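You operate a simulated robot arm through the tools that you are given. There is no shell and no other tool.

You are at the controls of a simulated robot arm. One attempt, no reset.

JOB
Shut the docking bay's air valve, lift the clamp lever, then park cart E's coupling and plug on the cart.
Fine: coupling in its holder, plug in its holster; the brake stays on.

The check looks at the end state, three seconds after you hand in, the way a careful person would. Anything else that was tipped, shoved, dropped, spilled or broken makes it a failure.

ROBOT AND FRAMES
A 6-joint arm with a two-finger gripper, fixed in place. Base frame: the origin is at the foot of the arm, x ahead of it, y to its left, z up. Units: m, rad, N and s.
Its first joint turns from -2.897 to 2.897 rad. Payload 3.43 kg.
The TCP is the grasp point between the finger pads, 0.02 m short of the fingertips. In the tool frame z runs along the fingers and y along their closing line. Largest opening 0.19 m; the body of the gripper starts 0.248 m behind the TCP.
Orientation is told as [roll, pitch, yaw] about the base's x, y, z axes, in that order, counted from this pose: with the fingers straight down and closing along the base's y, the tool's x points along the base's -x, its y along +y and its z along -z.

CONTROLS
- The arm moves only by the tool apply_moves. Its argument "deltas" is a list of rows, each a list of 3 entries, a list of its own where there are three numbers: the closure, from 0 (fully open) to 1 (shut), then the shift along the base's x, y, z in cm, then the turn, a rotation vector about the base's x, y, z in rad. In form: [[jaw, [x, y, z], [wx, wy, wz]], ...]. A call has 1 to 20 rows; each row is the pose to reach, as a shift and turn from the pose commanded when the call began. Each row takes 0.2 s and may step no farther than 0.05 m and 0.15 rad from the row before; otherwise, or with a gripper value out of range, the whole call is refused. A pose out of reach is approached as far as the arm can. The call stops where the force on the tool passes 90 N (or 10 N more than at its start, if that is more) or the arm is blocked; 0.2 s more then pass. The fingers move at their own pace (about 0.153 m/s each) and stop on an object; they squeeze with about 20 N. The grip force told is the motor's: it shows also when the fingers shut on nothing. Time passes only in rows, and 0.2 s behind the last, so rows that repeat a pose let the fingers close. The reply holds the time, the measured pose of the TCP, the force on the tool along the base axes, the opening and the grip force, in the units named above and with some noise, with the torque about the TCP (base axes, N m) and any sound that the robot's microphone picked up, and new pictures: "pictures" is both (left out), scene, wrist or none.
- Cameras (640 x 400 px; columns grow to the right, rows downward): "scene" is fixed at [0.0493, -0.6505, 1.3496]; the picture's right is [0.67, -0.74, 0.00], its down [-0.31, -0.28, -0.91] and it looks along [0.67, 0.61, -0.42] (base axes); focal length 317 px, centre (320, 200). "wrist" rides on the gripper at [0.07, -0.008, -0.288] in the tool frame; the picture's right is [0.12, 0.99, 0.00], its down [-0.96, 0.12, -0.25] and it looks along [-0.24, 0.03, 0.97] (tool axes); focal length 261 px, centre (320, 200). There is no depth. A picture from a camera that has moved, and an enlarged one, comes with that camera's place and axes in the base frame and with its lens.
- move_column(by): slides the trunk up (or, below 0, down) by that many m; the arm rides with it, the base frame stays. It gives what a move gives, with no picture.
- inspect(camera, box): a new picture of the part [left, top, right, bottom] of that camera's present view, enlarged. It takes no simulated time.
- job_done(): hands the job in; it is judged then, once.

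Places have to be worked out from the pictures, the camera data and where the tool is seen. Open the gripper and draw the arm clear of the work before you hand the job in, unless the task says otherwise.

The tools are called after ">>>" as name(argument=value, ...) on one line, values as JSON. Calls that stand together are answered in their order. apply_moves: Moves the arm, as the interface text tells. Its arguments: {"type":"object","properties":{"deltas":{"type":"array","items":{"type":"array"}},"pictures":{"type":"string","enum":["both","scene","wrist","none"]}},"required":["deltas"]} The other tools are called the same way: move_column (by) slides the trunk up or down; inspect (camera, box) takes an enlarged picture of a part of a camera's view; job_done () hands the job in.

At the start:

```text
t: 0.0
eef_pos: [0.6809, 0.4472, 1.1133]
tcp_rot: [0.0, -0.001, 0.001]
ft_force: [0.5, 0.9, 0.4]
wrist_torque: [-0.01, -0.02, 0.01]
finger_gap: 0.1899
grip_force: 0.0
trunk travel left (down, up): [-0.2, 0.24]
```

scene: 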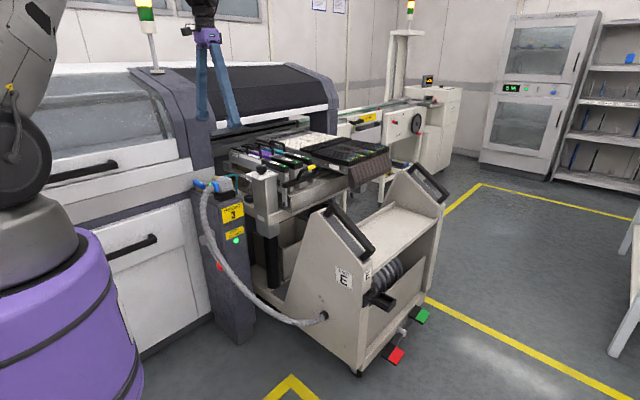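
wrist: 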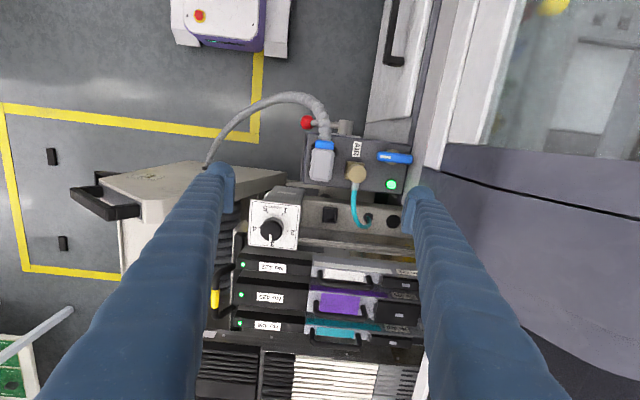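

I'll start by looking closely at both views around the docking bay before moving anything.

>>> inspect(camera="wrist", box=[230, 80, 450, 250])

>>> inspect(camera="scene", box=[180, 120, 340, 280])

>>> inspect(camera="scene", box=[260, 180, 460, 380])

>>> inspect(camera="wrist", box=[60, 150, 340, 350])

```text
2.35 times, centred on (340, 165) of wrist
camera zoom: at [0.6117, 0.4397, 1.4016], right [-0.12, 0.99, 0.0], down [0.96, 0.12, 0.25], along [0.24, 0.03, -0.97], focal length 613 px, centre (273, 282)
```

zoom: 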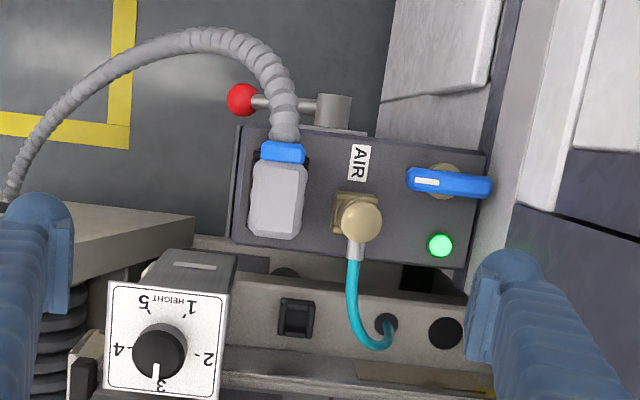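

```text
2.50 times, centred on (260, 200) of scene
camera zoom: at [0.0493, -0.6505, 1.3496], right [0.67, -0.74, 0.0], down [-0.31, -0.28, -0.91], along [0.67, 0.61, -0.42], focal length 793 px, centre (470, 200)
```

zoom: 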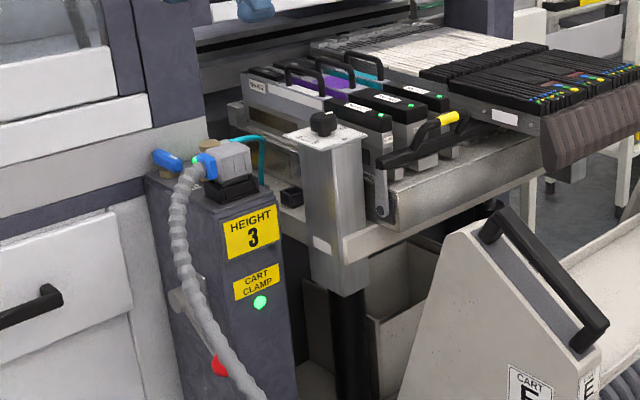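

```text
2.00 times, centred on (360, 280) of scene
camera zoom: at [0.0493, -0.6505, 1.3496], right [0.67, -0.74, 0.0], down [-0.31, -0.28, -0.91], along [0.67, 0.61, -0.42], focal length 634 px, centre (240, 40)
```

zoom: 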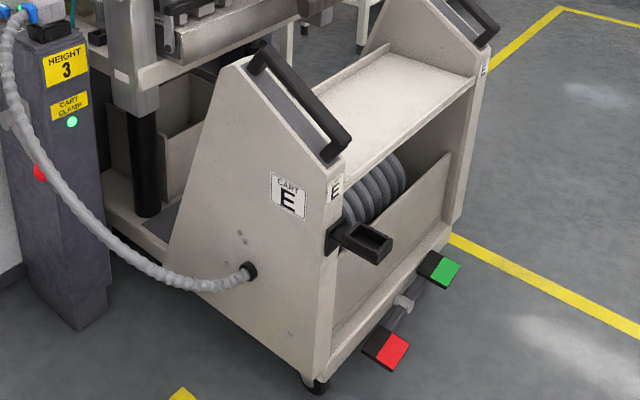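

```text
2.00 times, centred on (200, 250) of wrist
camera zoom: at [0.6117, 0.4397, 1.4016], right [-0.12, 0.99, 0.0], down [0.96, 0.12, 0.25], along [0.24, 0.03, -0.97], focal length 521 px, centre (560, 100)
```

zoom: 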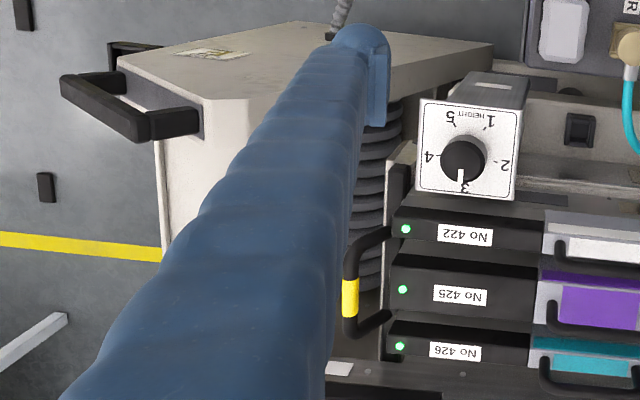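

The post carries the plug (grey conduit), the AIR coupling (teal hose), the blue valve lever and a red-knobbed clamp lever on its side. The valve handle triangulates to about (0.64, 0.60, 0.84). I need better views of the cart crossbar, where the holders may be, so I shift a little at this safe height.

>>> apply_moves(deltas=[[0, [4, -2, 0], [0, 0, 0]], [0, [8, -4, 0], [0, 0, 0]], [0, [11, -5, 0], [0, 0, 0]], [0, [11, -5, 0], [0, 0, 0]]], pictures="both")

```text
t: 1.0
eef_pos: [0.7906, 0.4009, 1.1152]
tcp_rot: [-0.001, -0.001, 0.001]
ft_force: [-1.1, -0.7, 0.0]
wrist_torque: [-0.01, 0.02, 0.0]
finger_gap: 0.1902
grip_force: 0.0
trunk travel left (down, up): [-0.2, 0.24]
camera wrist: at [0.7221, 0.3914, 1.4028], right [-0.12, 0.99, 0.0], down [0.96, 0.12, 0.25], along [0.25, 0.03, -0.97], focal length 261 px, centre (320, 200)
```

scene: 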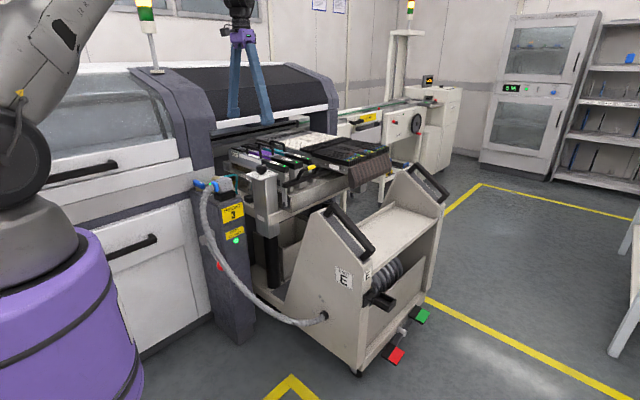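
wrist: 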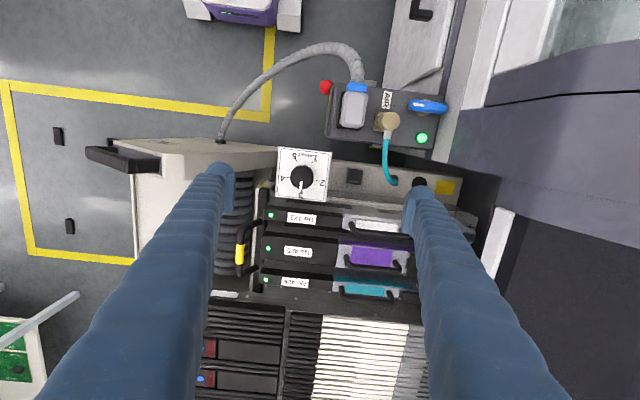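

The crossbar between post and feeders shows a small black square and round fitting. I'll enlarge that.

>>> inspect(camera="wrist", box=[310, 70, 470, 220])

>>> inspect(camera="scene", box=[190, 160, 290, 230])

>>> inspect(camera="scene", box=[330, 240, 430, 320])

```text
2.67 times, centred on (390, 145) of wrist
camera zoom: at [0.7221, 0.3914, 1.4028], right [-0.12, 0.99, 0.0], down [0.96, 0.12, 0.25], along [0.25, 0.03, -0.97], focal length 695 px, centre (133, 347)
```

zoom: 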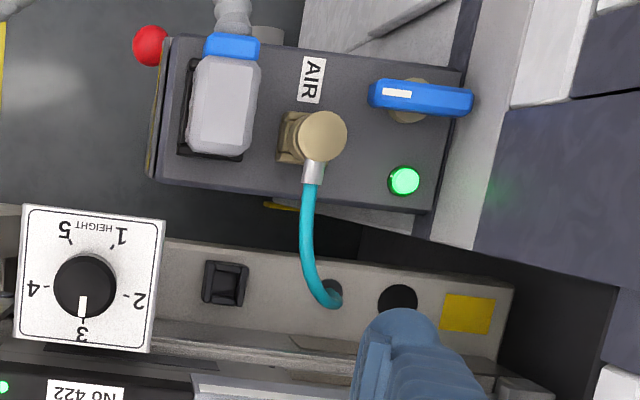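

```text
5.71 times, centred on (240, 195) of scene
camera zoom: at [0.0493, -0.6505, 1.3496], right [0.67, -0.74, 0.0], down [-0.31, -0.28, -0.91], along [0.67, 0.61, -0.42], focal length 1813 px, centre (777, 229)
```

zoom: 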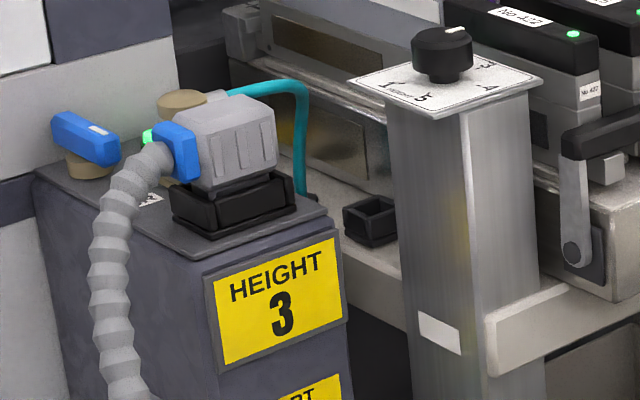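

```text
5.00 times, centred on (380, 280) of scene
camera zoom: at [0.0493, -0.6505, 1.3496], right [0.67, -0.74, 0.0], down [-0.31, -0.28, -0.91], along [0.67, 0.61, -0.42], focal length 1586 px, centre (20, -200)
```

zoom: 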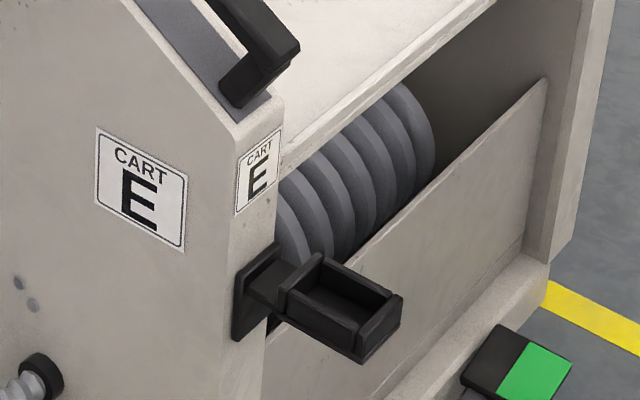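

The cart's coupling cup (small black square) is on the crossbar. The plug holster looks like the bigger black box on the cart's front-left edge, roughly (0.85, -0.23, 0.55). I'll turn the gripper 90° at safe height so the camera sits on the side away from the machine, ready for the valve.

>>> apply_moves(deltas=[[0, [-1, 0, 0], [0, 0, 0.143]], [0, [-2, 0, 0], [0, 0, 0.286]], [0, [-4, 0, 0], [0, 0, 0.429]], [0, [-6, 0, 0], [0, 0, 0.571]], [0, [-8, 0, 0], [0, 0, 0.714]], [0, [-10, 0, 0], [0, 0, 0.857]], [0, [-12, 0, 0], [0, 0, 1.0]], [0, [-14, 1, 0], [0, 0, 1.143]], [0, [-15, 2, 0], [0, 0, 1.286]], [0, [-15, 4, 0], [0, 0, 1.429]], [0, [-15, 6, 0], [0, 0, 1.571]], [0, [-15, 6, 0], [0, 0, 1.571]]], pictures="both")

```text
t: 3.6
eef_pos: [0.6425, 0.4585, 1.115]
tcp_rot: [0.002, -0.001, 1.572]
ft_force: [0.5, 0.7, 0.7]
wrist_torque: [-0.08, 0.02, 0.02]
finger_gap: 0.1897
grip_force: 0.0
trunk travel left (down, up): [-0.2, 0.24]
camera wrist: at [0.6514, 0.3885, 1.4023], right [-0.99, -0.12, 0.0], down [-0.12, 0.96, 0.25], along [-0.03, 0.25, -0.97], focal length 261 px, centre (320, 200)
```

scene: 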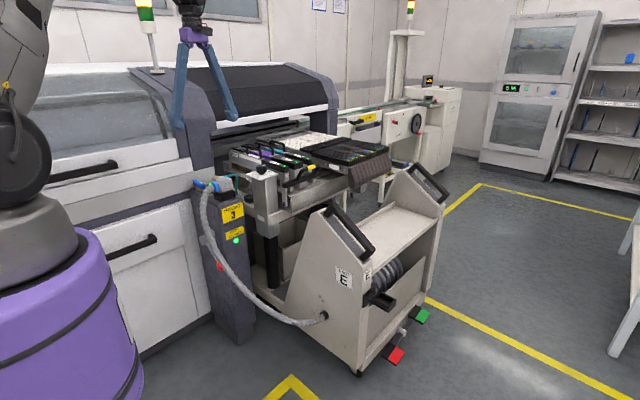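
wrist: 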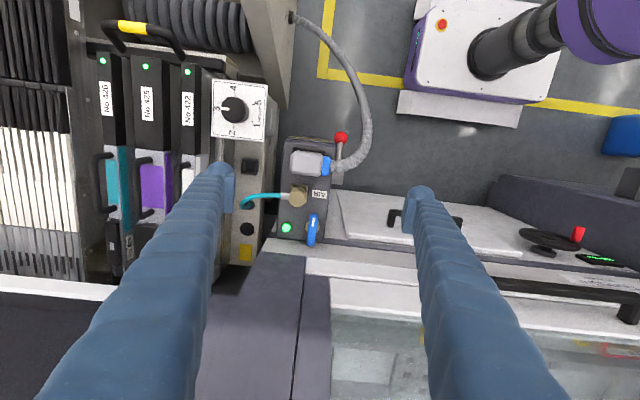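

The yaw reached cleanly and this view shows the post top well. I'll enlarge the post and the region around the lever.

>>> inspect(camera="wrist", box=[220, 120, 380, 270])

>>> inspect(camera="wrist", box=[180, 0, 420, 170])

```text
2.67 times, centred on (300, 195) of wrist
camera zoom: at [0.6514, 0.3885, 1.4023], right [-0.99, -0.12, 0.0], down [-0.12, 0.96, 0.25], along [-0.03, 0.25, -0.97], focal length 695 px, centre (373, 213)
```

zoom: 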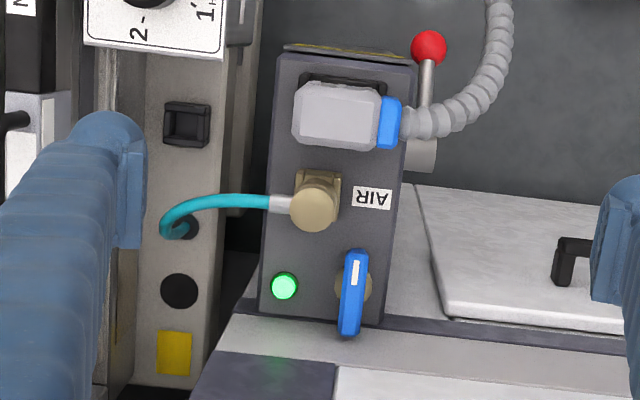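

```text
2.35 times, centred on (300, 85) of wrist
camera zoom: at [0.6514, 0.3885, 1.4023], right [-0.99, -0.12, 0.0], down [-0.12, 0.96, 0.25], along [-0.03, 0.25, -0.97], focal length 613 px, centre (367, 471)
```

zoom: 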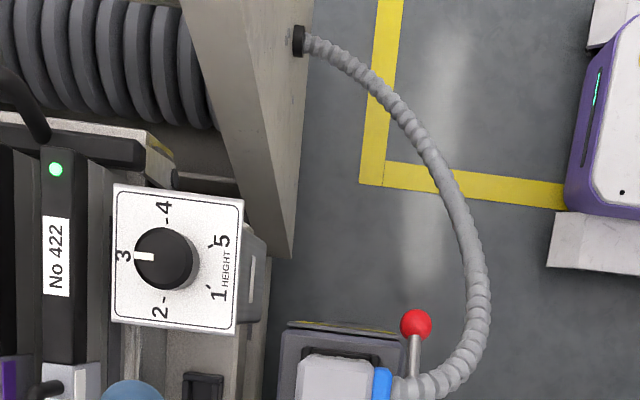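

The clearest reading: the valve handle is centred near (0.643, 0.603, 0.84), lying along y from 0.565 to 0.641, and the coupling head is at (0.682, 0.525, 0.859). I'll close the fingers and come down partway over the +x side of the handle's near end.

>>> apply_moves(deltas=[[1, [1, 3, 0], [0, 0, 0]], [1, [2, 6, 0], [0, 0, 0]], [1, [3.2, 9, 0], [0, 0, 0]], [1, [3.2, 11.9, 0], [0, 0, 0]], [1, [3.2, 11.9, -4.5], [0, 0, 0]], [1, [3.2, 11.9, -9], [0, 0, 0]], [1, [3.2, 11.9, -13.5], [0, 0, 0]], [1, [3.2, 11.9, -17], [0, 0, 0]], [1, [3.2, 11.9, -17], [0, 0, 0]]], pictures="both")

```text
t: 5.6
eef_pos: [0.6758, 0.5749, 0.945]
tcp_rot: [0.001, 0.0, 1.571]
ft_force: [-0.2, 0.9, -0.6]
wrist_torque: [-0.02, -0.03, 0.02]
finger_gap: 0.0
grip_force: 20.2
trunk travel left (down, up): [-0.2, 0.24]
camera wrist: at [0.6849, 0.5054, 1.2328], right [-0.99, -0.12, 0.0], down [-0.12, 0.96, 0.25], along [-0.03, 0.25, -0.97], focal length 261 px, centre (320, 200)
```

scene: 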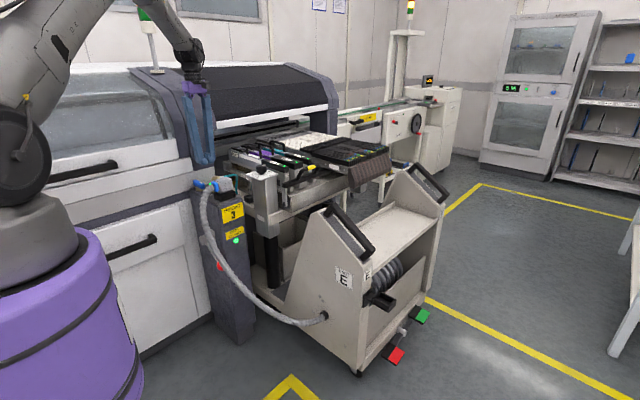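
wrist: 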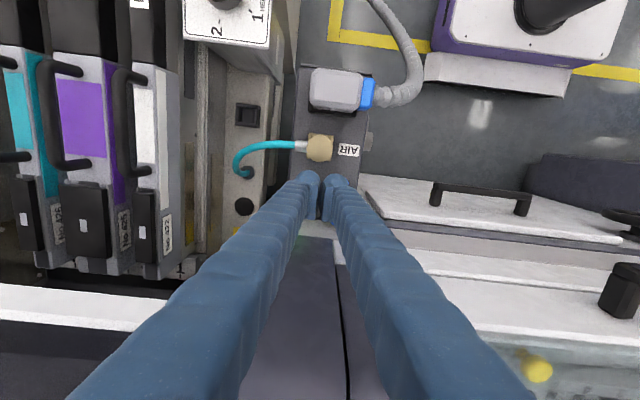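

Fingers are closed at (0.676, 0.575, 0.945). I'll check the handle's position relative to the fingertips before going lower.

>>> inspect(camera="wrist", box=[270, 110, 390, 230])

>>> inspect(camera="scene", box=[150, 60, 260, 220])

```text
3.33 times, centred on (330, 170) of wrist
camera zoom: at [0.6849, 0.5054, 1.2328], right [-0.99, -0.12, 0.0], down [-0.12, 0.96, 0.25], along [-0.03, 0.25, -0.97], focal length 869 px, centre (287, 300)
```

zoom: 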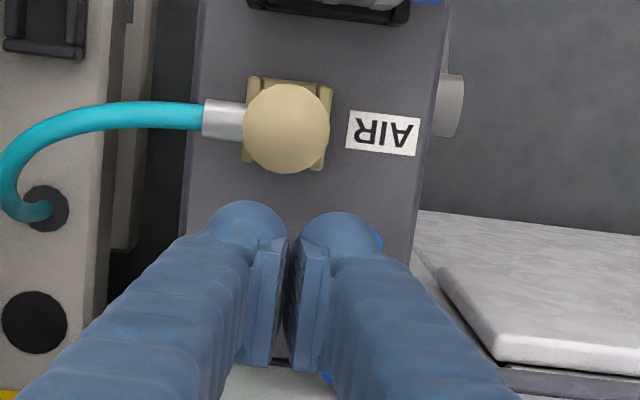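

```text
2.50 times, centred on (205, 140) of scene
camera zoom: at [0.0493, -0.6505, 1.3496], right [0.67, -0.74, 0.0], down [-0.31, -0.28, -0.91], along [0.67, 0.61, -0.42], focal length 793 px, centre (608, 350)
```

zoom: 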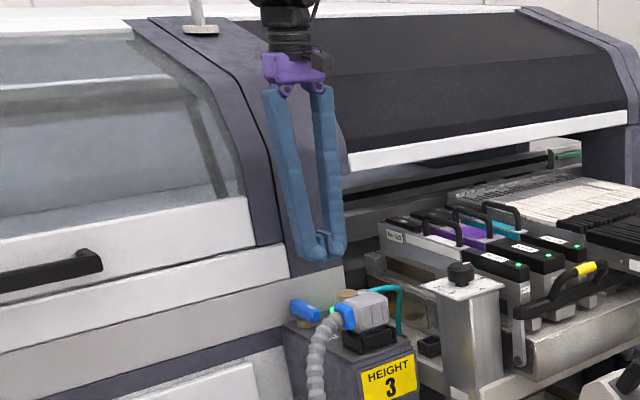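

The fingertips are bulkier than their pads (about 0.03 m each way), so pushing beside the coupling is too tight. Instead I'll grip the handle across its width at its pivot, leaning the tool 20° away from the machine, and twist it. First I position above it with a partly opened jaw.

>>> apply_moves(deltas=[[0.72, [-1.5, 1, 0.5], [0.1, 0, 0]], [0.72, [-3.2, 2.5, 0.5], [0.2, 0, 0]], [0.72, [-3.2, 2.5, 0.5], [0.3, 0, 0]], [0.72, [-3.2, 2.5, 0.5], [0.35, 0, 0]], [0.72, [-3.2, 2.5, 0.5], [0.35, 0, 0]]], pictures="both")

>>> inspect(camera="wrist", box=[260, 100, 400, 240])

>>> inspect(camera="scene", box=[150, 60, 260, 220])

```text
t: 6.8
eef_pos: [0.6407, 0.6004, 0.9493]
tcp_rot: [0.001, -0.35, 1.572]
ft_force: [0.0, 0.5, -0.8]
wrist_torque: [0.07, 0.02, -0.04]
finger_gap: 0.0532
grip_force: 0.1
trunk travel left (down, up): [-0.2, 0.24]
camera wrist: at [0.6505, 0.4366, 1.1958], right [-0.99, -0.11, -0.04], down [-0.12, 0.82, 0.56], along [-0.03, 0.56, -0.83], focal length 261 px, centre (320, 200)
```

scene: 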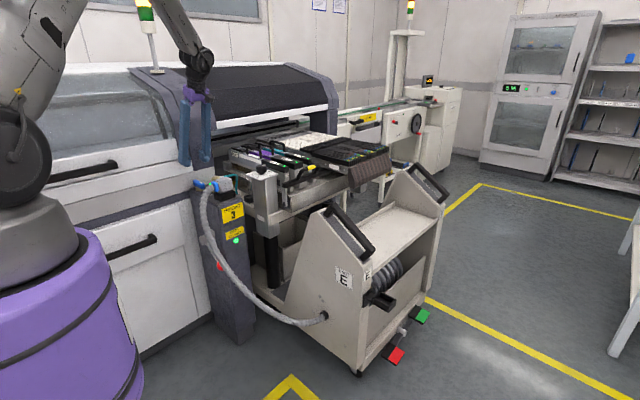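
wrist: 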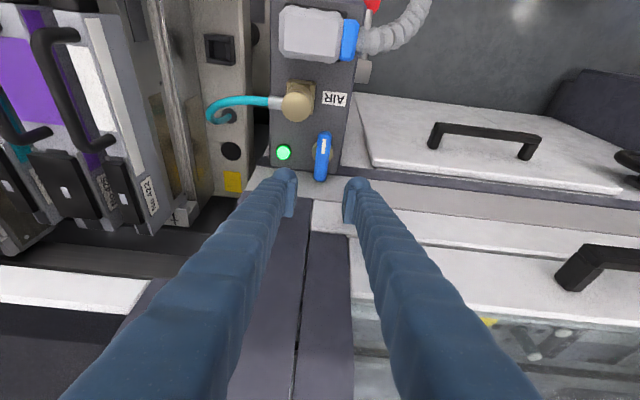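

```text
2.86 times, centred on (330, 170) of wrist
camera zoom: at [0.6505, 0.4366, 1.1958], right [-0.99, -0.11, -0.04], down [-0.12, 0.82, 0.56], along [-0.03, 0.56, -0.83], focal length 745 px, centre (291, 286)
```

zoom: 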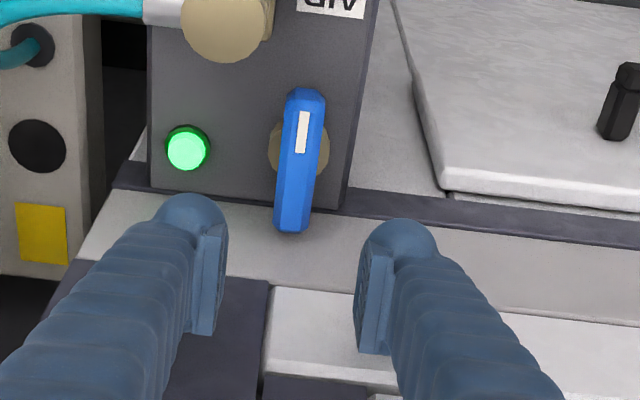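

```text
2.50 times, centred on (205, 140) of scene
camera zoom: at [0.0493, -0.6505, 1.3496], right [0.67, -0.74, 0.0], down [-0.31, -0.28, -0.91], along [0.67, 0.61, -0.42], focal length 793 px, centre (608, 350)
```

zoom: 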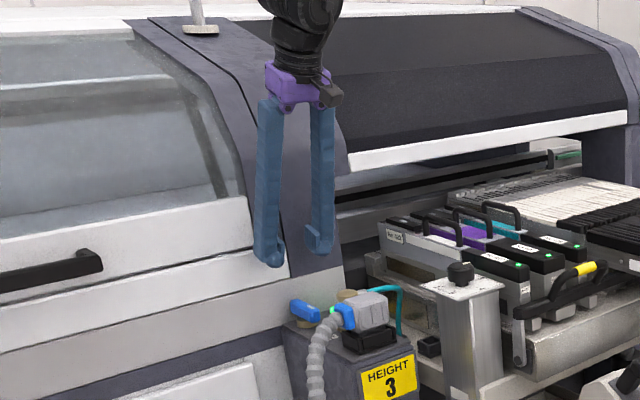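

The view now shows the valve handle clearly between the fingers, centre about (0.643, 0.602), with the lamp beside it. I'll lower to grip height with a narrower jaw.

>>> apply_moves(deltas=[[0.81, [0.2, 0.1, -1], [0, 0, 0]], [0.81, [0.2, 0.1, -4], [0, 0, 0]], [0.81, [0.2, 0.1, -7], [0, 0, 0]], [0.81, [0.2, 0.1, -8.5], [0, 0, 0]], [0.81, [0.2, 0.1, -9.6], [0, 0, 0]]], pictures="both")

>>> inspect(camera="wrist", box=[260, 100, 400, 240])

>>> inspect(camera="scene", box=[170, 130, 250, 220])

```text
t: 8.0
eef_pos: [0.6412, 0.6033, 0.8524]
tcp_rot: [0.001, -0.349, 1.572]
ft_force: [-0.2, 0.3, 0.8]
wrist_torque: [0.01, -0.02, 0.04]
finger_gap: 0.0361
grip_force: 0.1
trunk travel left (down, up): [-0.2, 0.24]
camera wrist: at [0.6508, 0.4384, 1.0983], right [-0.99, -0.11, -0.04], down [-0.11, 0.82, 0.56], along [-0.03, 0.56, -0.83], focal length 261 px, centre (320, 200)
```

scene: 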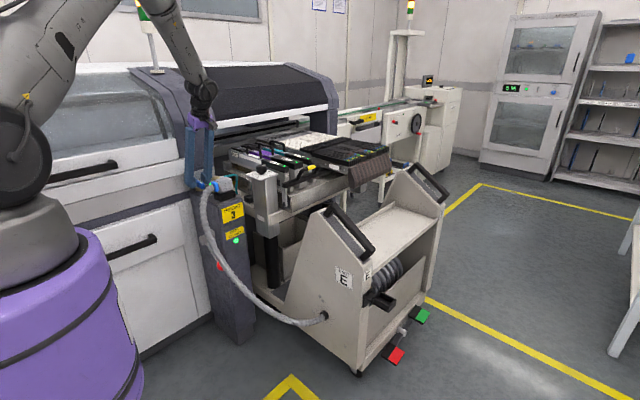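
wrist: 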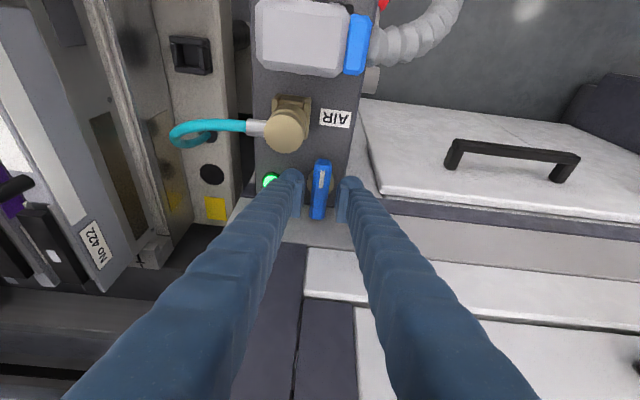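

```text
2.86 times, centred on (330, 170) of wrist
camera zoom: at [0.6508, 0.4384, 1.0983], right [-0.99, -0.11, -0.04], down [-0.11, 0.82, 0.56], along [-0.03, 0.56, -0.83], focal length 745 px, centre (291, 286)
```

zoom: 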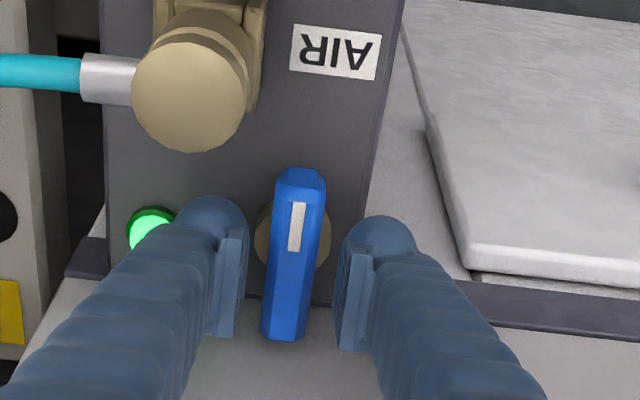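

```text
4.44 times, centred on (210, 175) of scene
camera zoom: at [0.0493, -0.6505, 1.3496], right [0.67, -0.74, 0.0], down [-0.31, -0.28, -0.91], along [0.67, 0.61, -0.42], focal length 1410 px, centre (809, 311)
```

zoom: 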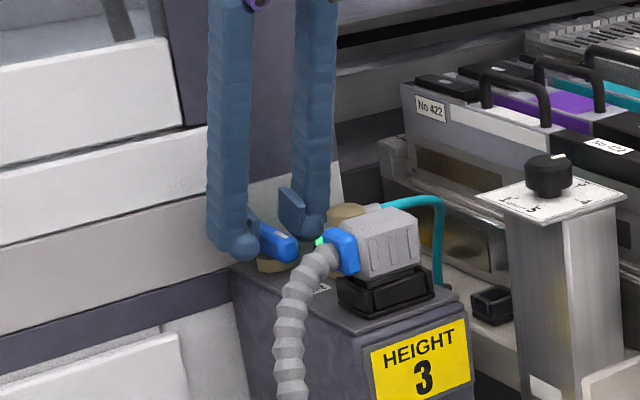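

The handle sits neatly between the pads. Closing the jaw on it now.

>>> apply_moves(deltas=[[1, [0, 0, 0], [0, 0, 0]], [1, [0, 0, 0], [0, 0, 0]], [1, [0, 0, 0], [0, 0, 0]]], pictures="none")

```text
t: 8.8
eef_pos: [0.6425, 0.602, 0.8511]
tcp_rot: [-0.001, -0.351, 1.57]
ft_force: [3.2, -0.2, 0.4]
wrist_torque: [0.02, -0.07, -0.03]
finger_gap: 0.0188
grip_force: 44.3
trunk travel left (down, up): [-0.2, 0.24]
```

Gripped at 0.019 m with little side force. I'll turn clockwise (seen from above) gently at first to test the direction.

>>> apply_moves(deltas=[[1, [0, 0, 0], [0, 0, -0.06]], [1, [0, 0, 0], [0, 0, -0.12]], [1, [0, 0, 0], [0, 0, -0.18]], [1, [0, 0, 0], [0, 0, -0.24]]], pictures="wrist")

```text
t: 9.8
eef_pos: [0.6419, 0.6028, 0.8517]
tcp_rot: [0.001, -0.349, 1.329]
ft_force: [-6.2, 5.7, 2.5]
wrist_torque: [-0.15, -0.01, -0.02]
finger_gap: 0.019
grip_force: 44.9
trunk travel left (down, up): [-0.2, 0.24]
camera wrist: at [0.6116, 0.4413, 1.0989], right [-0.99, 0.13, -0.04], down [0.08, 0.82, 0.56], along [0.1, 0.55, -0.83], focal length 261 px, centre (320, 200)
```

wrist: 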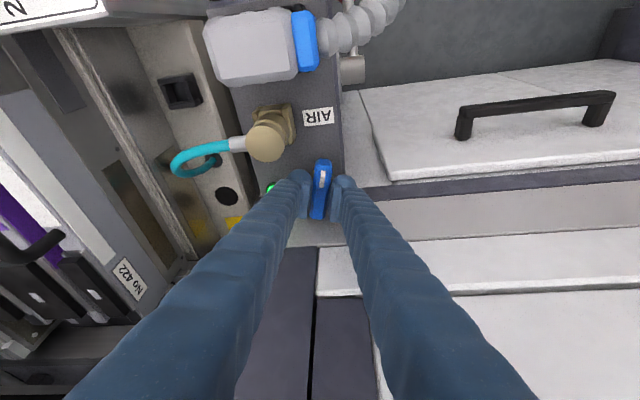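

The handle turns freely clockwise with the gripper. Continuing to about 55° total, where the gripper body still clears the machine.

>>> apply_moves(deltas=[[1, [0, 0, 0], [0, 0, -0.09]], [1, [0, 0, 0], [0, 0, -0.18]], [1, [0, 0, 0], [0, 0, -0.27]], [1, [0, 0, 0], [0, 0, -0.36]], [1, [0, 0, 0], [0, 0, -0.45]], [1, [0, 0, 0], [0, 0, -0.54]], [1, [0, 0, 0], [0, 0, -0.63]], [1, [0, 0, 0], [0, 0, -0.7]]], pictures="both")

>>> inspect(camera="scene", box=[150, 60, 260, 220])

```text
t: 11.6
eef_pos: [0.6407, 0.6041, 0.8528]
tcp_rot: [-0.002, -0.347, 0.631]
ft_force: [-31.9, 16.8, -19.7]
wrist_torque: [0.1, 0.12, 0.06]
finger_gap: 0.0191
grip_force: 45.0
trunk travel left (down, up): [-0.2, 0.24]
camera wrist: at [0.5131, 0.5005, 1.0992], right [-0.68, 0.74, -0.04], down [0.59, 0.58, 0.56], along [0.44, 0.35, -0.83], focal length 261 px, centre (320, 200)
```

scene: 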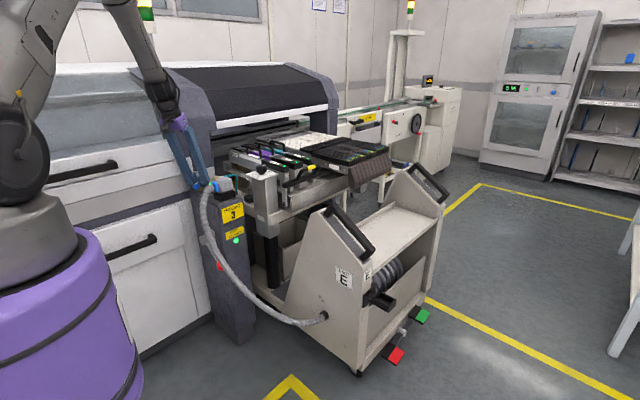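
wrist: 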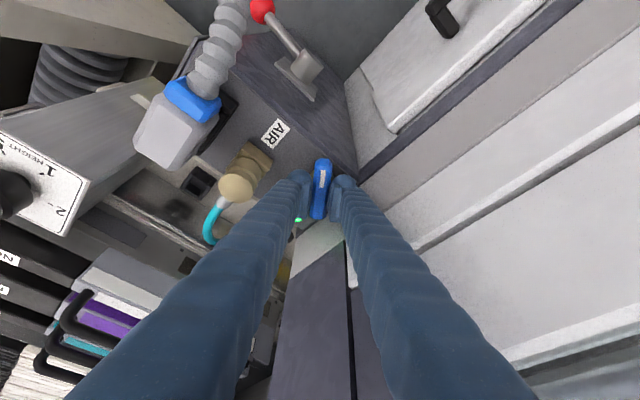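

```text
2.50 times, centred on (205, 140) of scene
camera zoom: at [0.0493, -0.6505, 1.3496], right [0.67, -0.74, 0.0], down [-0.31, -0.28, -0.91], along [0.67, 0.61, -0.42], focal length 793 px, centre (608, 350)
```

zoom: 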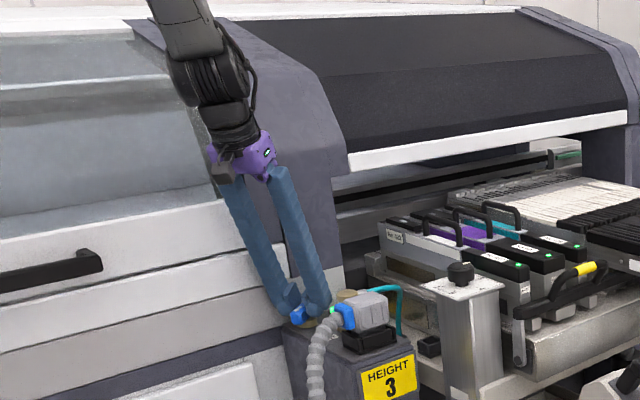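

About 54° turned; the handle follows with a modest side load. I'll release and lift off, then finish the quarter-turn by pushing the handle's near end toward +y.

>>> apply_moves(deltas=[[0.8, [0, 0, 0], [0, 0, 0]], [0.78, [0, 0, 0], [0, 0, 0]], [0.78, [-0.6, -0.4, 2], [0, 0, 0]], [0.78, [-1.5, -1.1, 5], [0, 0, 0]], [0.78, [-2.5, -3, 8], [0, 0, 0]], [0.9, [-3, -6, 8], [0, 0, 0]], [1, [-3, -7, 8], [0, 0, 0]], [1, [-3, -7, 8], [0, 0, 0]]], pictures="both")

>>> inspect(camera="wrist", box=[260, 60, 420, 220])

>>> inspect(camera="scene", box=[170, 130, 250, 220])

```text
t: 13.4
eef_pos: [0.6138, 0.533, 0.9327]
tcp_rot: [0.0, -0.35, 0.629]
ft_force: [-0.7, 0.5, 1.4]
wrist_torque: [0.01, -0.02, 0.01]
finger_gap: 0.0
grip_force: 19.6
trunk travel left (down, up): [-0.2, 0.24]
camera wrist: at [0.4861, 0.4295, 1.1794], right [-0.68, 0.74, -0.04], down [0.59, 0.58, 0.56], along [0.44, 0.36, -0.83], focal length 261 px, centre (320, 200)
```

scene: 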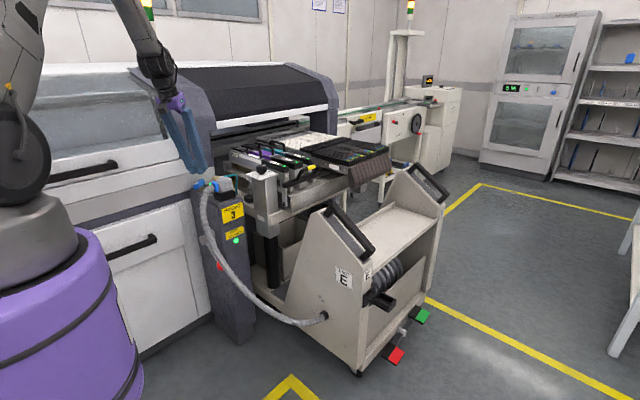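
wrist: 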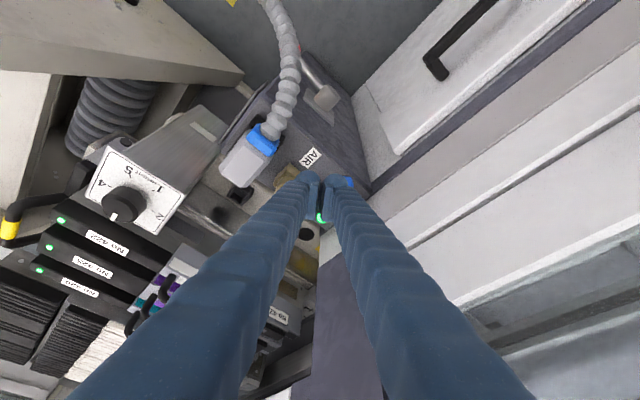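

```text
2.50 times, centred on (340, 140) of wrist
camera zoom: at [0.4861, 0.4295, 1.1794], right [-0.68, 0.74, -0.04], down [0.59, 0.58, 0.56], along [0.44, 0.36, -0.83], focal length 652 px, centre (270, 350)
```

zoom: 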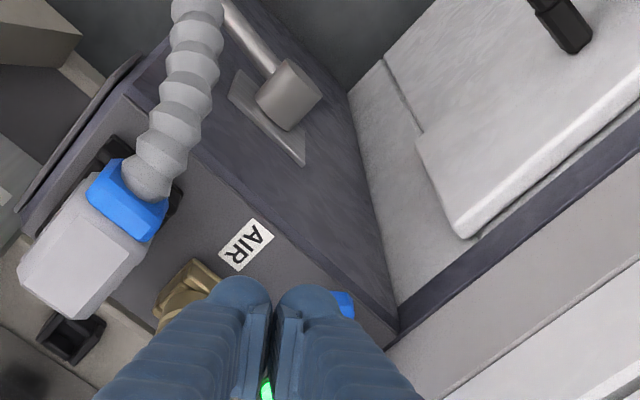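

```text
4.44 times, centred on (210, 175) of scene
camera zoom: at [0.0493, -0.6505, 1.3496], right [0.67, -0.74, 0.0], down [-0.31, -0.28, -0.91], along [0.67, 0.61, -0.42], focal length 1410 px, centre (809, 311)
```

zoom: 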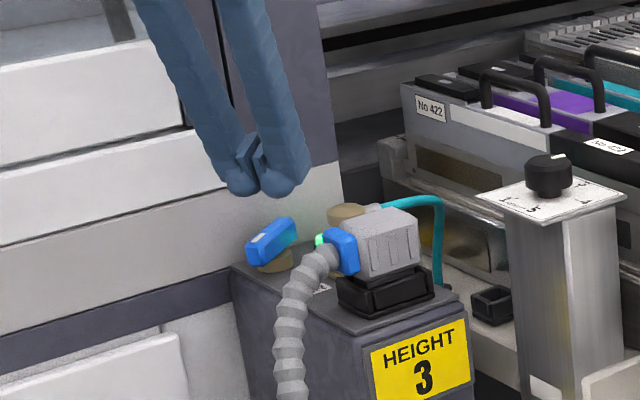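

The handle is held at ~54°. I lower the closed fingers on its -y side and push the near end toward +y to finish the quarter turn.

>>> apply_moves(deltas=[[1, [-0.8, -0.6, -2], [0, 0, 0]], [1, [-0.8, -0.6, -5], [0, 0, 0]], [1, [-0.8, -0.6, -8.1], [0, 0, 0]], [1, [-0.8, 0.4, -8.1], [0, 0, 0]], [1, [-0.8, 1.2, -8.1], [0, 0, 0]], [1, [-0.8, 2.0, -8.1], [0, 0, 0]], [1, [-0.8, 2.6, -8.1], [0, 0, 0]]], pictures="both")

>>> inspect(camera="scene", box=[170, 130, 250, 220])

```text
t: 15.0
eef_pos: [0.6011, 0.5534, 0.8516]
tcp_rot: [-0.003, -0.344, 0.632]
ft_force: [-29.5, -30.6, 8.7]
wrist_torque: [0.39, 0.31, 0.24]
finger_gap: 0.0001
grip_force: 20.1
trunk travel left (down, up): [-0.2, 0.24]
camera wrist: at [0.4735, 0.4516, 1.0985], right [-0.68, 0.74, -0.04], down [0.6, 0.58, 0.56], along [0.43, 0.35, -0.83], focal length 261 px, centre (320, 200)
```

scene: 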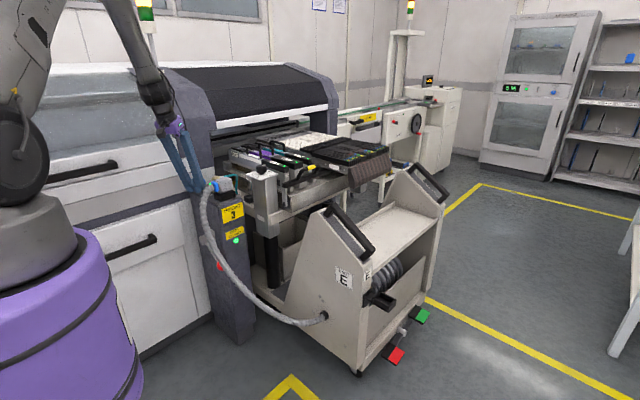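
wrist: 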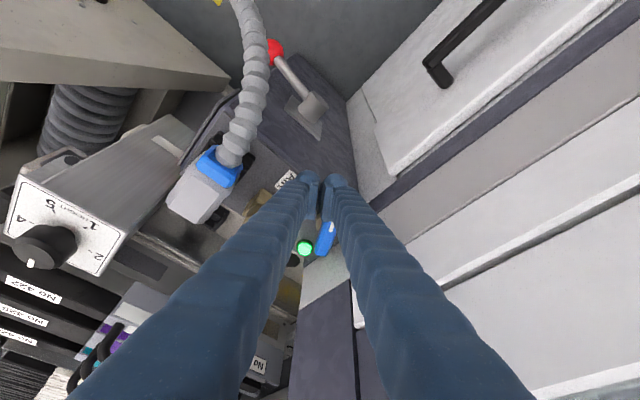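

```text
4.44 times, centred on (210, 175) of scene
camera zoom: at [0.0493, -0.6505, 1.3496], right [0.67, -0.74, 0.0], down [-0.31, -0.28, -0.91], along [0.67, 0.61, -0.42], focal length 1410 px, centre (809, 311)
```

zoom: 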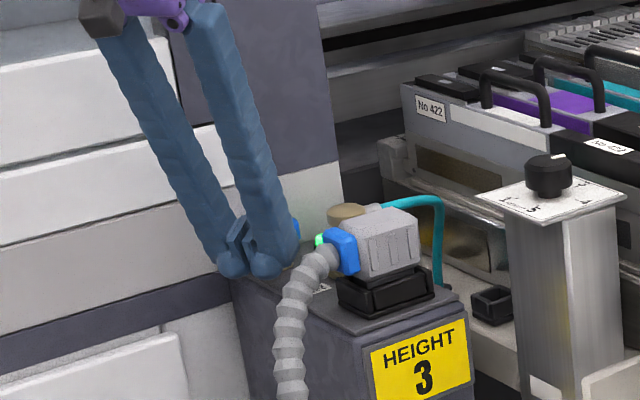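

The finger face was butting the handle end-on, so it isn't turning it. I'll back off, lift, turn the gripper back to yaw 90° so a flat face pushes straight in +y, then come down again.

>>> apply_moves(deltas=[[1, [-0.5, -2, 0], [0, 0, 0]], [1, [-0.5, -3.5, 3], [0, 0, 0.1]], [1, [-0.5, -3.5, 6], [0, 0, 0.24]], [1, [-0.5, -3.5, 6], [0, 0, 0.38]], [1, [-0.5, -3.5, 6], [0, 0, 0.52]], [1, [-0.5, -3.5, 6], [0, 0, 0.66]], [1, [-0.5, -3.5, 6], [0, 0, 0.8]], [1, [-0.3, -3.5, 6], [0, 0, 0.94]], [1, [-0.1, -3.5, 3], [0, 0, 0.94]], [1, [-0.1, -3.5, 0], [0, 0, 0.94]], [1, [-0.1, -3.5, -0.3], [0, 0, 0.94]]], pictures="both")

>>> inspect(camera="wrist", box=[250, 100, 390, 240])

```text
t: 17.4
eef_pos: [0.6063, 0.5255, 0.8485]
tcp_rot: [0.002, -0.349, 1.57]
ft_force: [-0.4, -0.3, -0.4]
wrist_torque: [0.0, -0.01, 0.01]
finger_gap: 0.0
grip_force: 20.2
trunk travel left (down, up): [-0.2, 0.24]
camera wrist: at [0.6151, 0.3619, 1.0948], right [-0.99, -0.11, -0.04], down [-0.12, 0.82, 0.56], along [-0.03, 0.56, -0.83], focal length 261 px, centre (320, 200)
```

scene: 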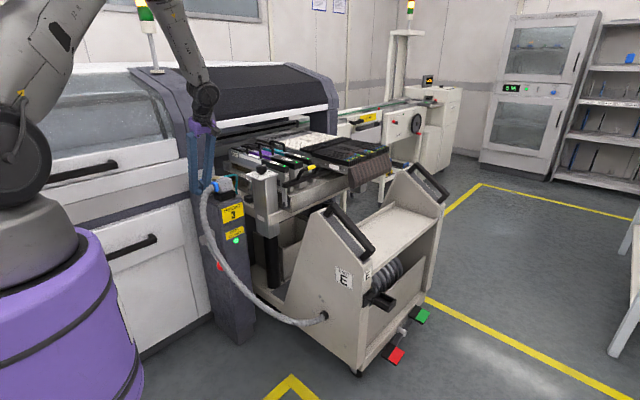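
wrist: 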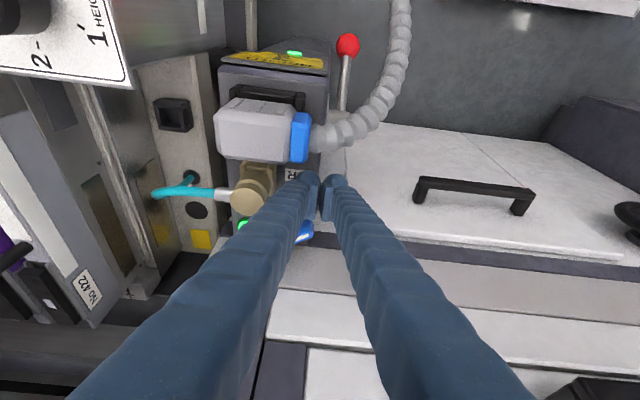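

```text
2.86 times, centred on (320, 170) of wrist
camera zoom: at [0.6151, 0.3619, 1.0948], right [-0.99, -0.11, -0.04], down [-0.12, 0.82, 0.56], along [-0.03, 0.56, -0.83], focal length 745 px, centre (320, 286)
```

zoom: 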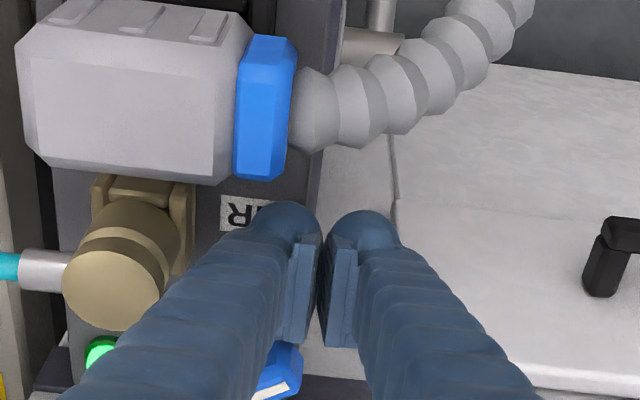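

Fingers are clear of the coupling and conduit. Now pushing straight +y against the handle's near end.

>>> apply_moves(deltas=[[1, [0, 0.8, 0], [0, 0, 0]], [1, [0, 1.6, 0], [0, 0, 0]], [1, [0, 2.2, 0], [0, 0, 0]], [1, [0, 2.8, 0], [0, 0, 0]], [1, [0, 3.3, 0], [0, 0, 0]]], pictures="wrist")

>>> inspect(camera="scene", box=[170, 130, 250, 220])

```text
t: 18.6
eef_pos: [0.6046, 0.5577, 0.8491]
tcp_rot: [0.004, -0.349, 1.57]
ft_force: [1.4, 0.5, 0.0]
wrist_torque: [0.03, -0.01, 0.01]
finger_gap: 0.0001
grip_force: 20.3
trunk travel left (down, up): [-0.2, 0.24]
camera wrist: at [0.6133, 0.393, 1.0948], right [-0.99, -0.11, -0.04], down [-0.11, 0.82, 0.56], along [-0.03, 0.56, -0.83], focal length 261 px, centre (320, 200)
```

wrist: 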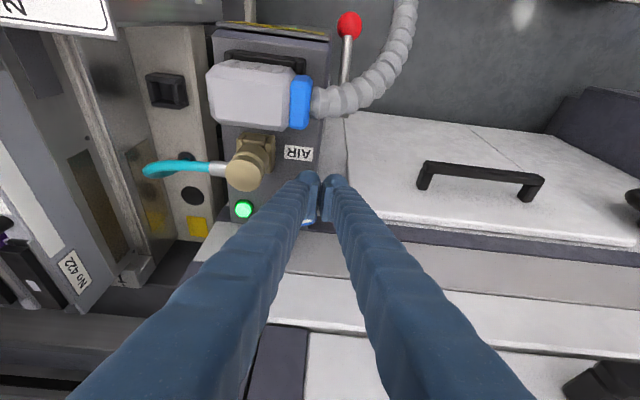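

```text
4.44 times, centred on (210, 175) of scene
camera zoom: at [0.0493, -0.6505, 1.3496], right [0.67, -0.74, 0.0], down [-0.31, -0.28, -0.91], along [0.67, 0.61, -0.42], focal length 1410 px, centre (809, 311)
```

zoom: 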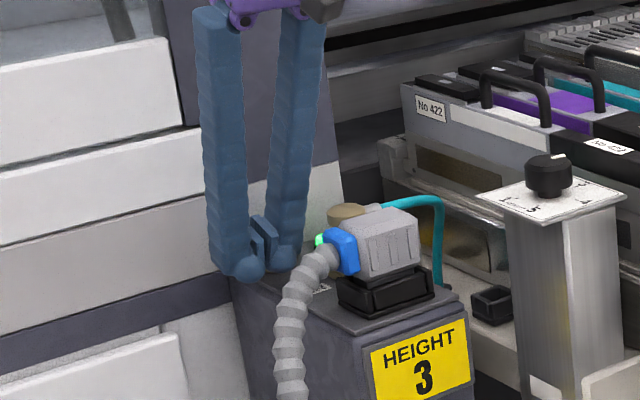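

No contact force yet. Continuing the push in small steps.

>>> apply_moves(deltas=[[1, [0, 0.4, 0], [0, 0, 0]], [1, [0, 0.8, 0], [0, 0, 0]], [1, [0, 1.2, 0], [0, 0, 0]]], pictures="wrist")

>>> inspect(camera="wrist", box=[230, 130, 370, 270])

```text
t: 19.4
eef_pos: [0.6037, 0.5684, 0.8476]
tcp_rot: [-0.001, -0.349, 1.57]
ft_force: [-1.2, -1.2, -2.2]
wrist_torque: [-0.06, 0.05, 0.0]
finger_gap: 0.0
grip_force: 20.2
trunk travel left (down, up): [-0.2, 0.24]
camera wrist: at [0.6133, 0.4046, 1.0956], right [-0.99, -0.11, -0.04], down [-0.12, 0.82, 0.56], along [-0.03, 0.56, -0.83], focal length 261 px, centre (320, 200)
```

wrist: 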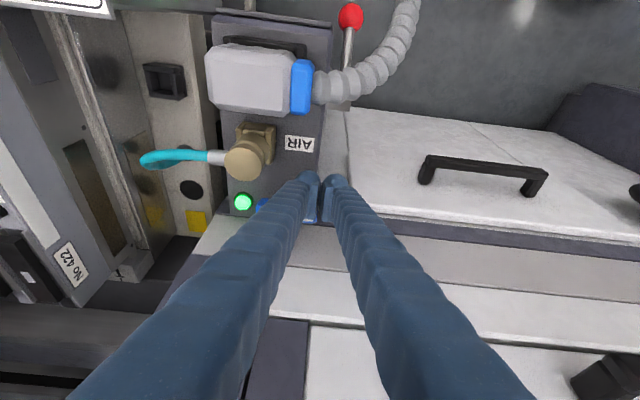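

```text
2.86 times, centred on (300, 200) of wrist
camera zoom: at [0.6133, 0.4046, 1.0956], right [-0.99, -0.11, -0.04], down [-0.12, 0.82, 0.56], along [-0.03, 0.56, -0.83], focal length 745 px, centre (377, 200)
```

zoom: 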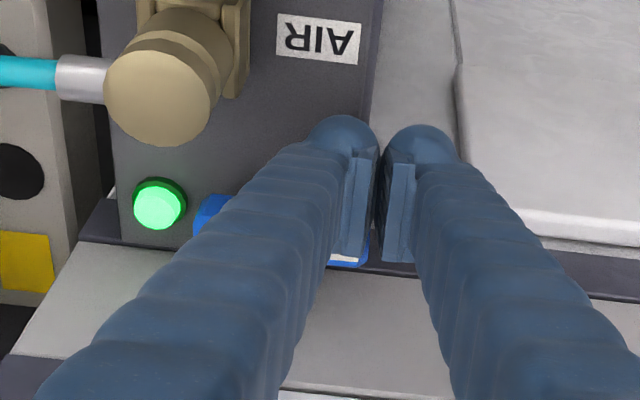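

The handle is nearly across now (roughly 8–10° left by its slope). I keep pushing gently until it meets its stop.

>>> apply_moves(deltas=[[1, [0, 0.3, 0], [0, 0, 0]], [1, [0, 0.6, 0], [0, 0, 0]]], pictures="wrist")

>>> inspect(camera="wrist", box=[230, 130, 370, 270])

```text
t: 20.0
eef_pos: [0.6034, 0.5704, 0.8498]
tcp_rot: [0.003, -0.348, 1.57]
ft_force: [1.9, -48.4, 8.1]
wrist_torque: [0.01, -0.09, -0.6]
finger_gap: 0.0003
grip_force: 20.0
trunk travel left (down, up): [-0.2, 0.24]
camera wrist: at [0.6129, 0.406, 1.0957], right [-0.99, -0.11, -0.04], down [-0.11, 0.82, 0.56], along [-0.03, 0.56, -0.83], focal length 261 px, centre (320, 200)
```

wrist: 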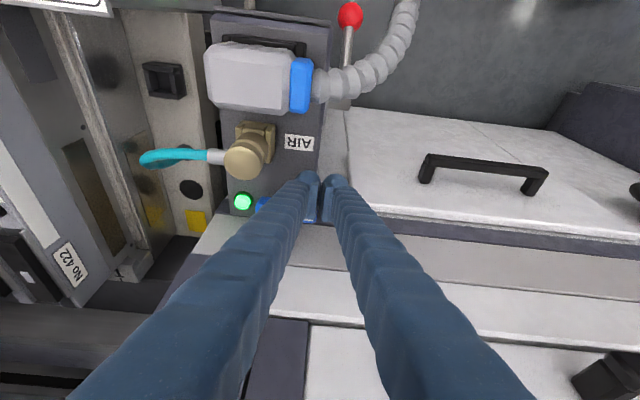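

```text
2.86 times, centred on (300, 200) of wrist
camera zoom: at [0.6129, 0.406, 1.0957], right [-0.99, -0.11, -0.04], down [-0.11, 0.82, 0.56], along [-0.03, 0.56, -0.83], focal length 745 px, centre (377, 200)
```

zoom: 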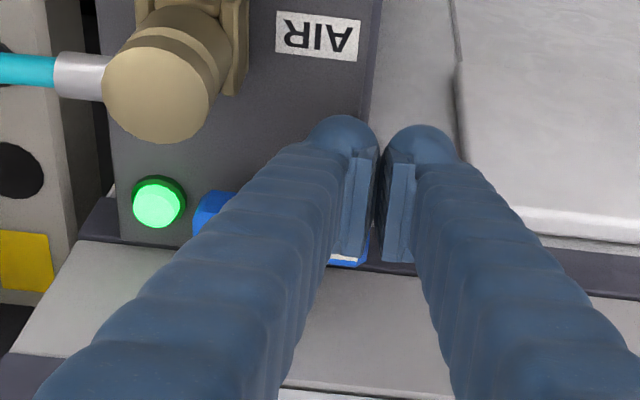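

A firm stop appears (48 N). I'll back off and lift to look at the handle's final angle and the lamp.

>>> apply_moves(deltas=[[1, [0, -2, 0], [0, 0, 0]], [1, [0, -4.5, 1], [0, 0, 0]], [1, [0, -4.5, 5], [0, 0, 0]], [1, [0, -4.5, 9], [0, 0, 0]], [0.7, [2, -4.5, 13], [0, 0, 0]], [0.5, [4, -4.5, 13], [0, 0, 0]], [0.5, [4, -4.5, 13], [0, 0, 0]]], pictures="both")

>>> inspect(camera="wrist", box=[240, 110, 380, 250])

>>> inspect(camera="scene", box=[170, 130, 250, 220])

```text
t: 21.6
eef_pos: [0.6418, 0.5306, 0.9767]
tcp_rot: [0.001, -0.349, 1.57]
ft_force: [-0.3, 0.2, -0.6]
wrist_torque: [-0.04, 0.0, 0.03]
finger_gap: 0.0951
grip_force: 0.0
trunk travel left (down, up): [-0.2, 0.24]
camera wrist: at [0.651, 0.3656, 1.2232], right [-0.99, -0.11, -0.04], down [-0.12, 0.82, 0.56], along [-0.03, 0.56, -0.83], focal length 261 px, centre (320, 200)
```

scene: 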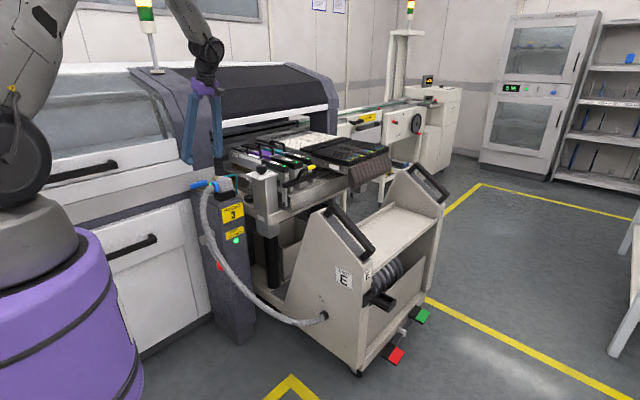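
wrist: 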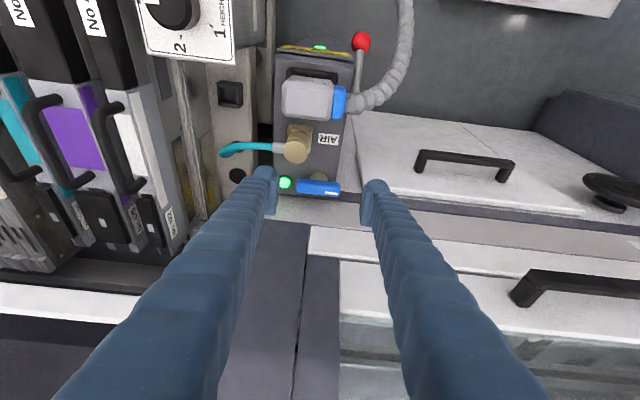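

```text
2.86 times, centred on (310, 180) of wrist
camera zoom: at [0.651, 0.3656, 1.2232], right [-0.99, -0.11, -0.04], down [-0.12, 0.82, 0.56], along [-0.03, 0.56, -0.83], focal length 745 px, centre (349, 257)
```

zoom: 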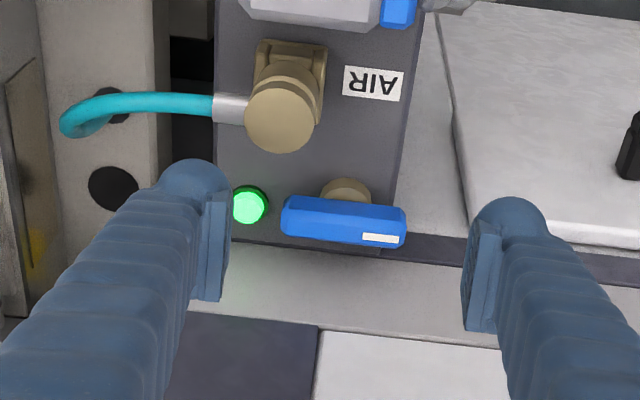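

```text
4.44 times, centred on (210, 175) of scene
camera zoom: at [0.0493, -0.6505, 1.3496], right [0.67, -0.74, 0.0], down [-0.31, -0.28, -0.91], along [0.67, 0.61, -0.42], focal length 1410 px, centre (809, 311)
```

zoom: 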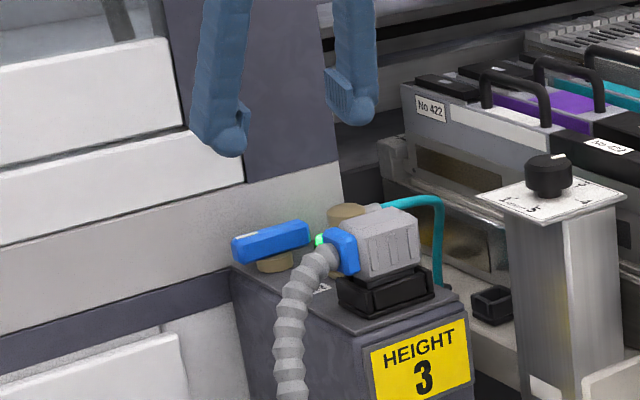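

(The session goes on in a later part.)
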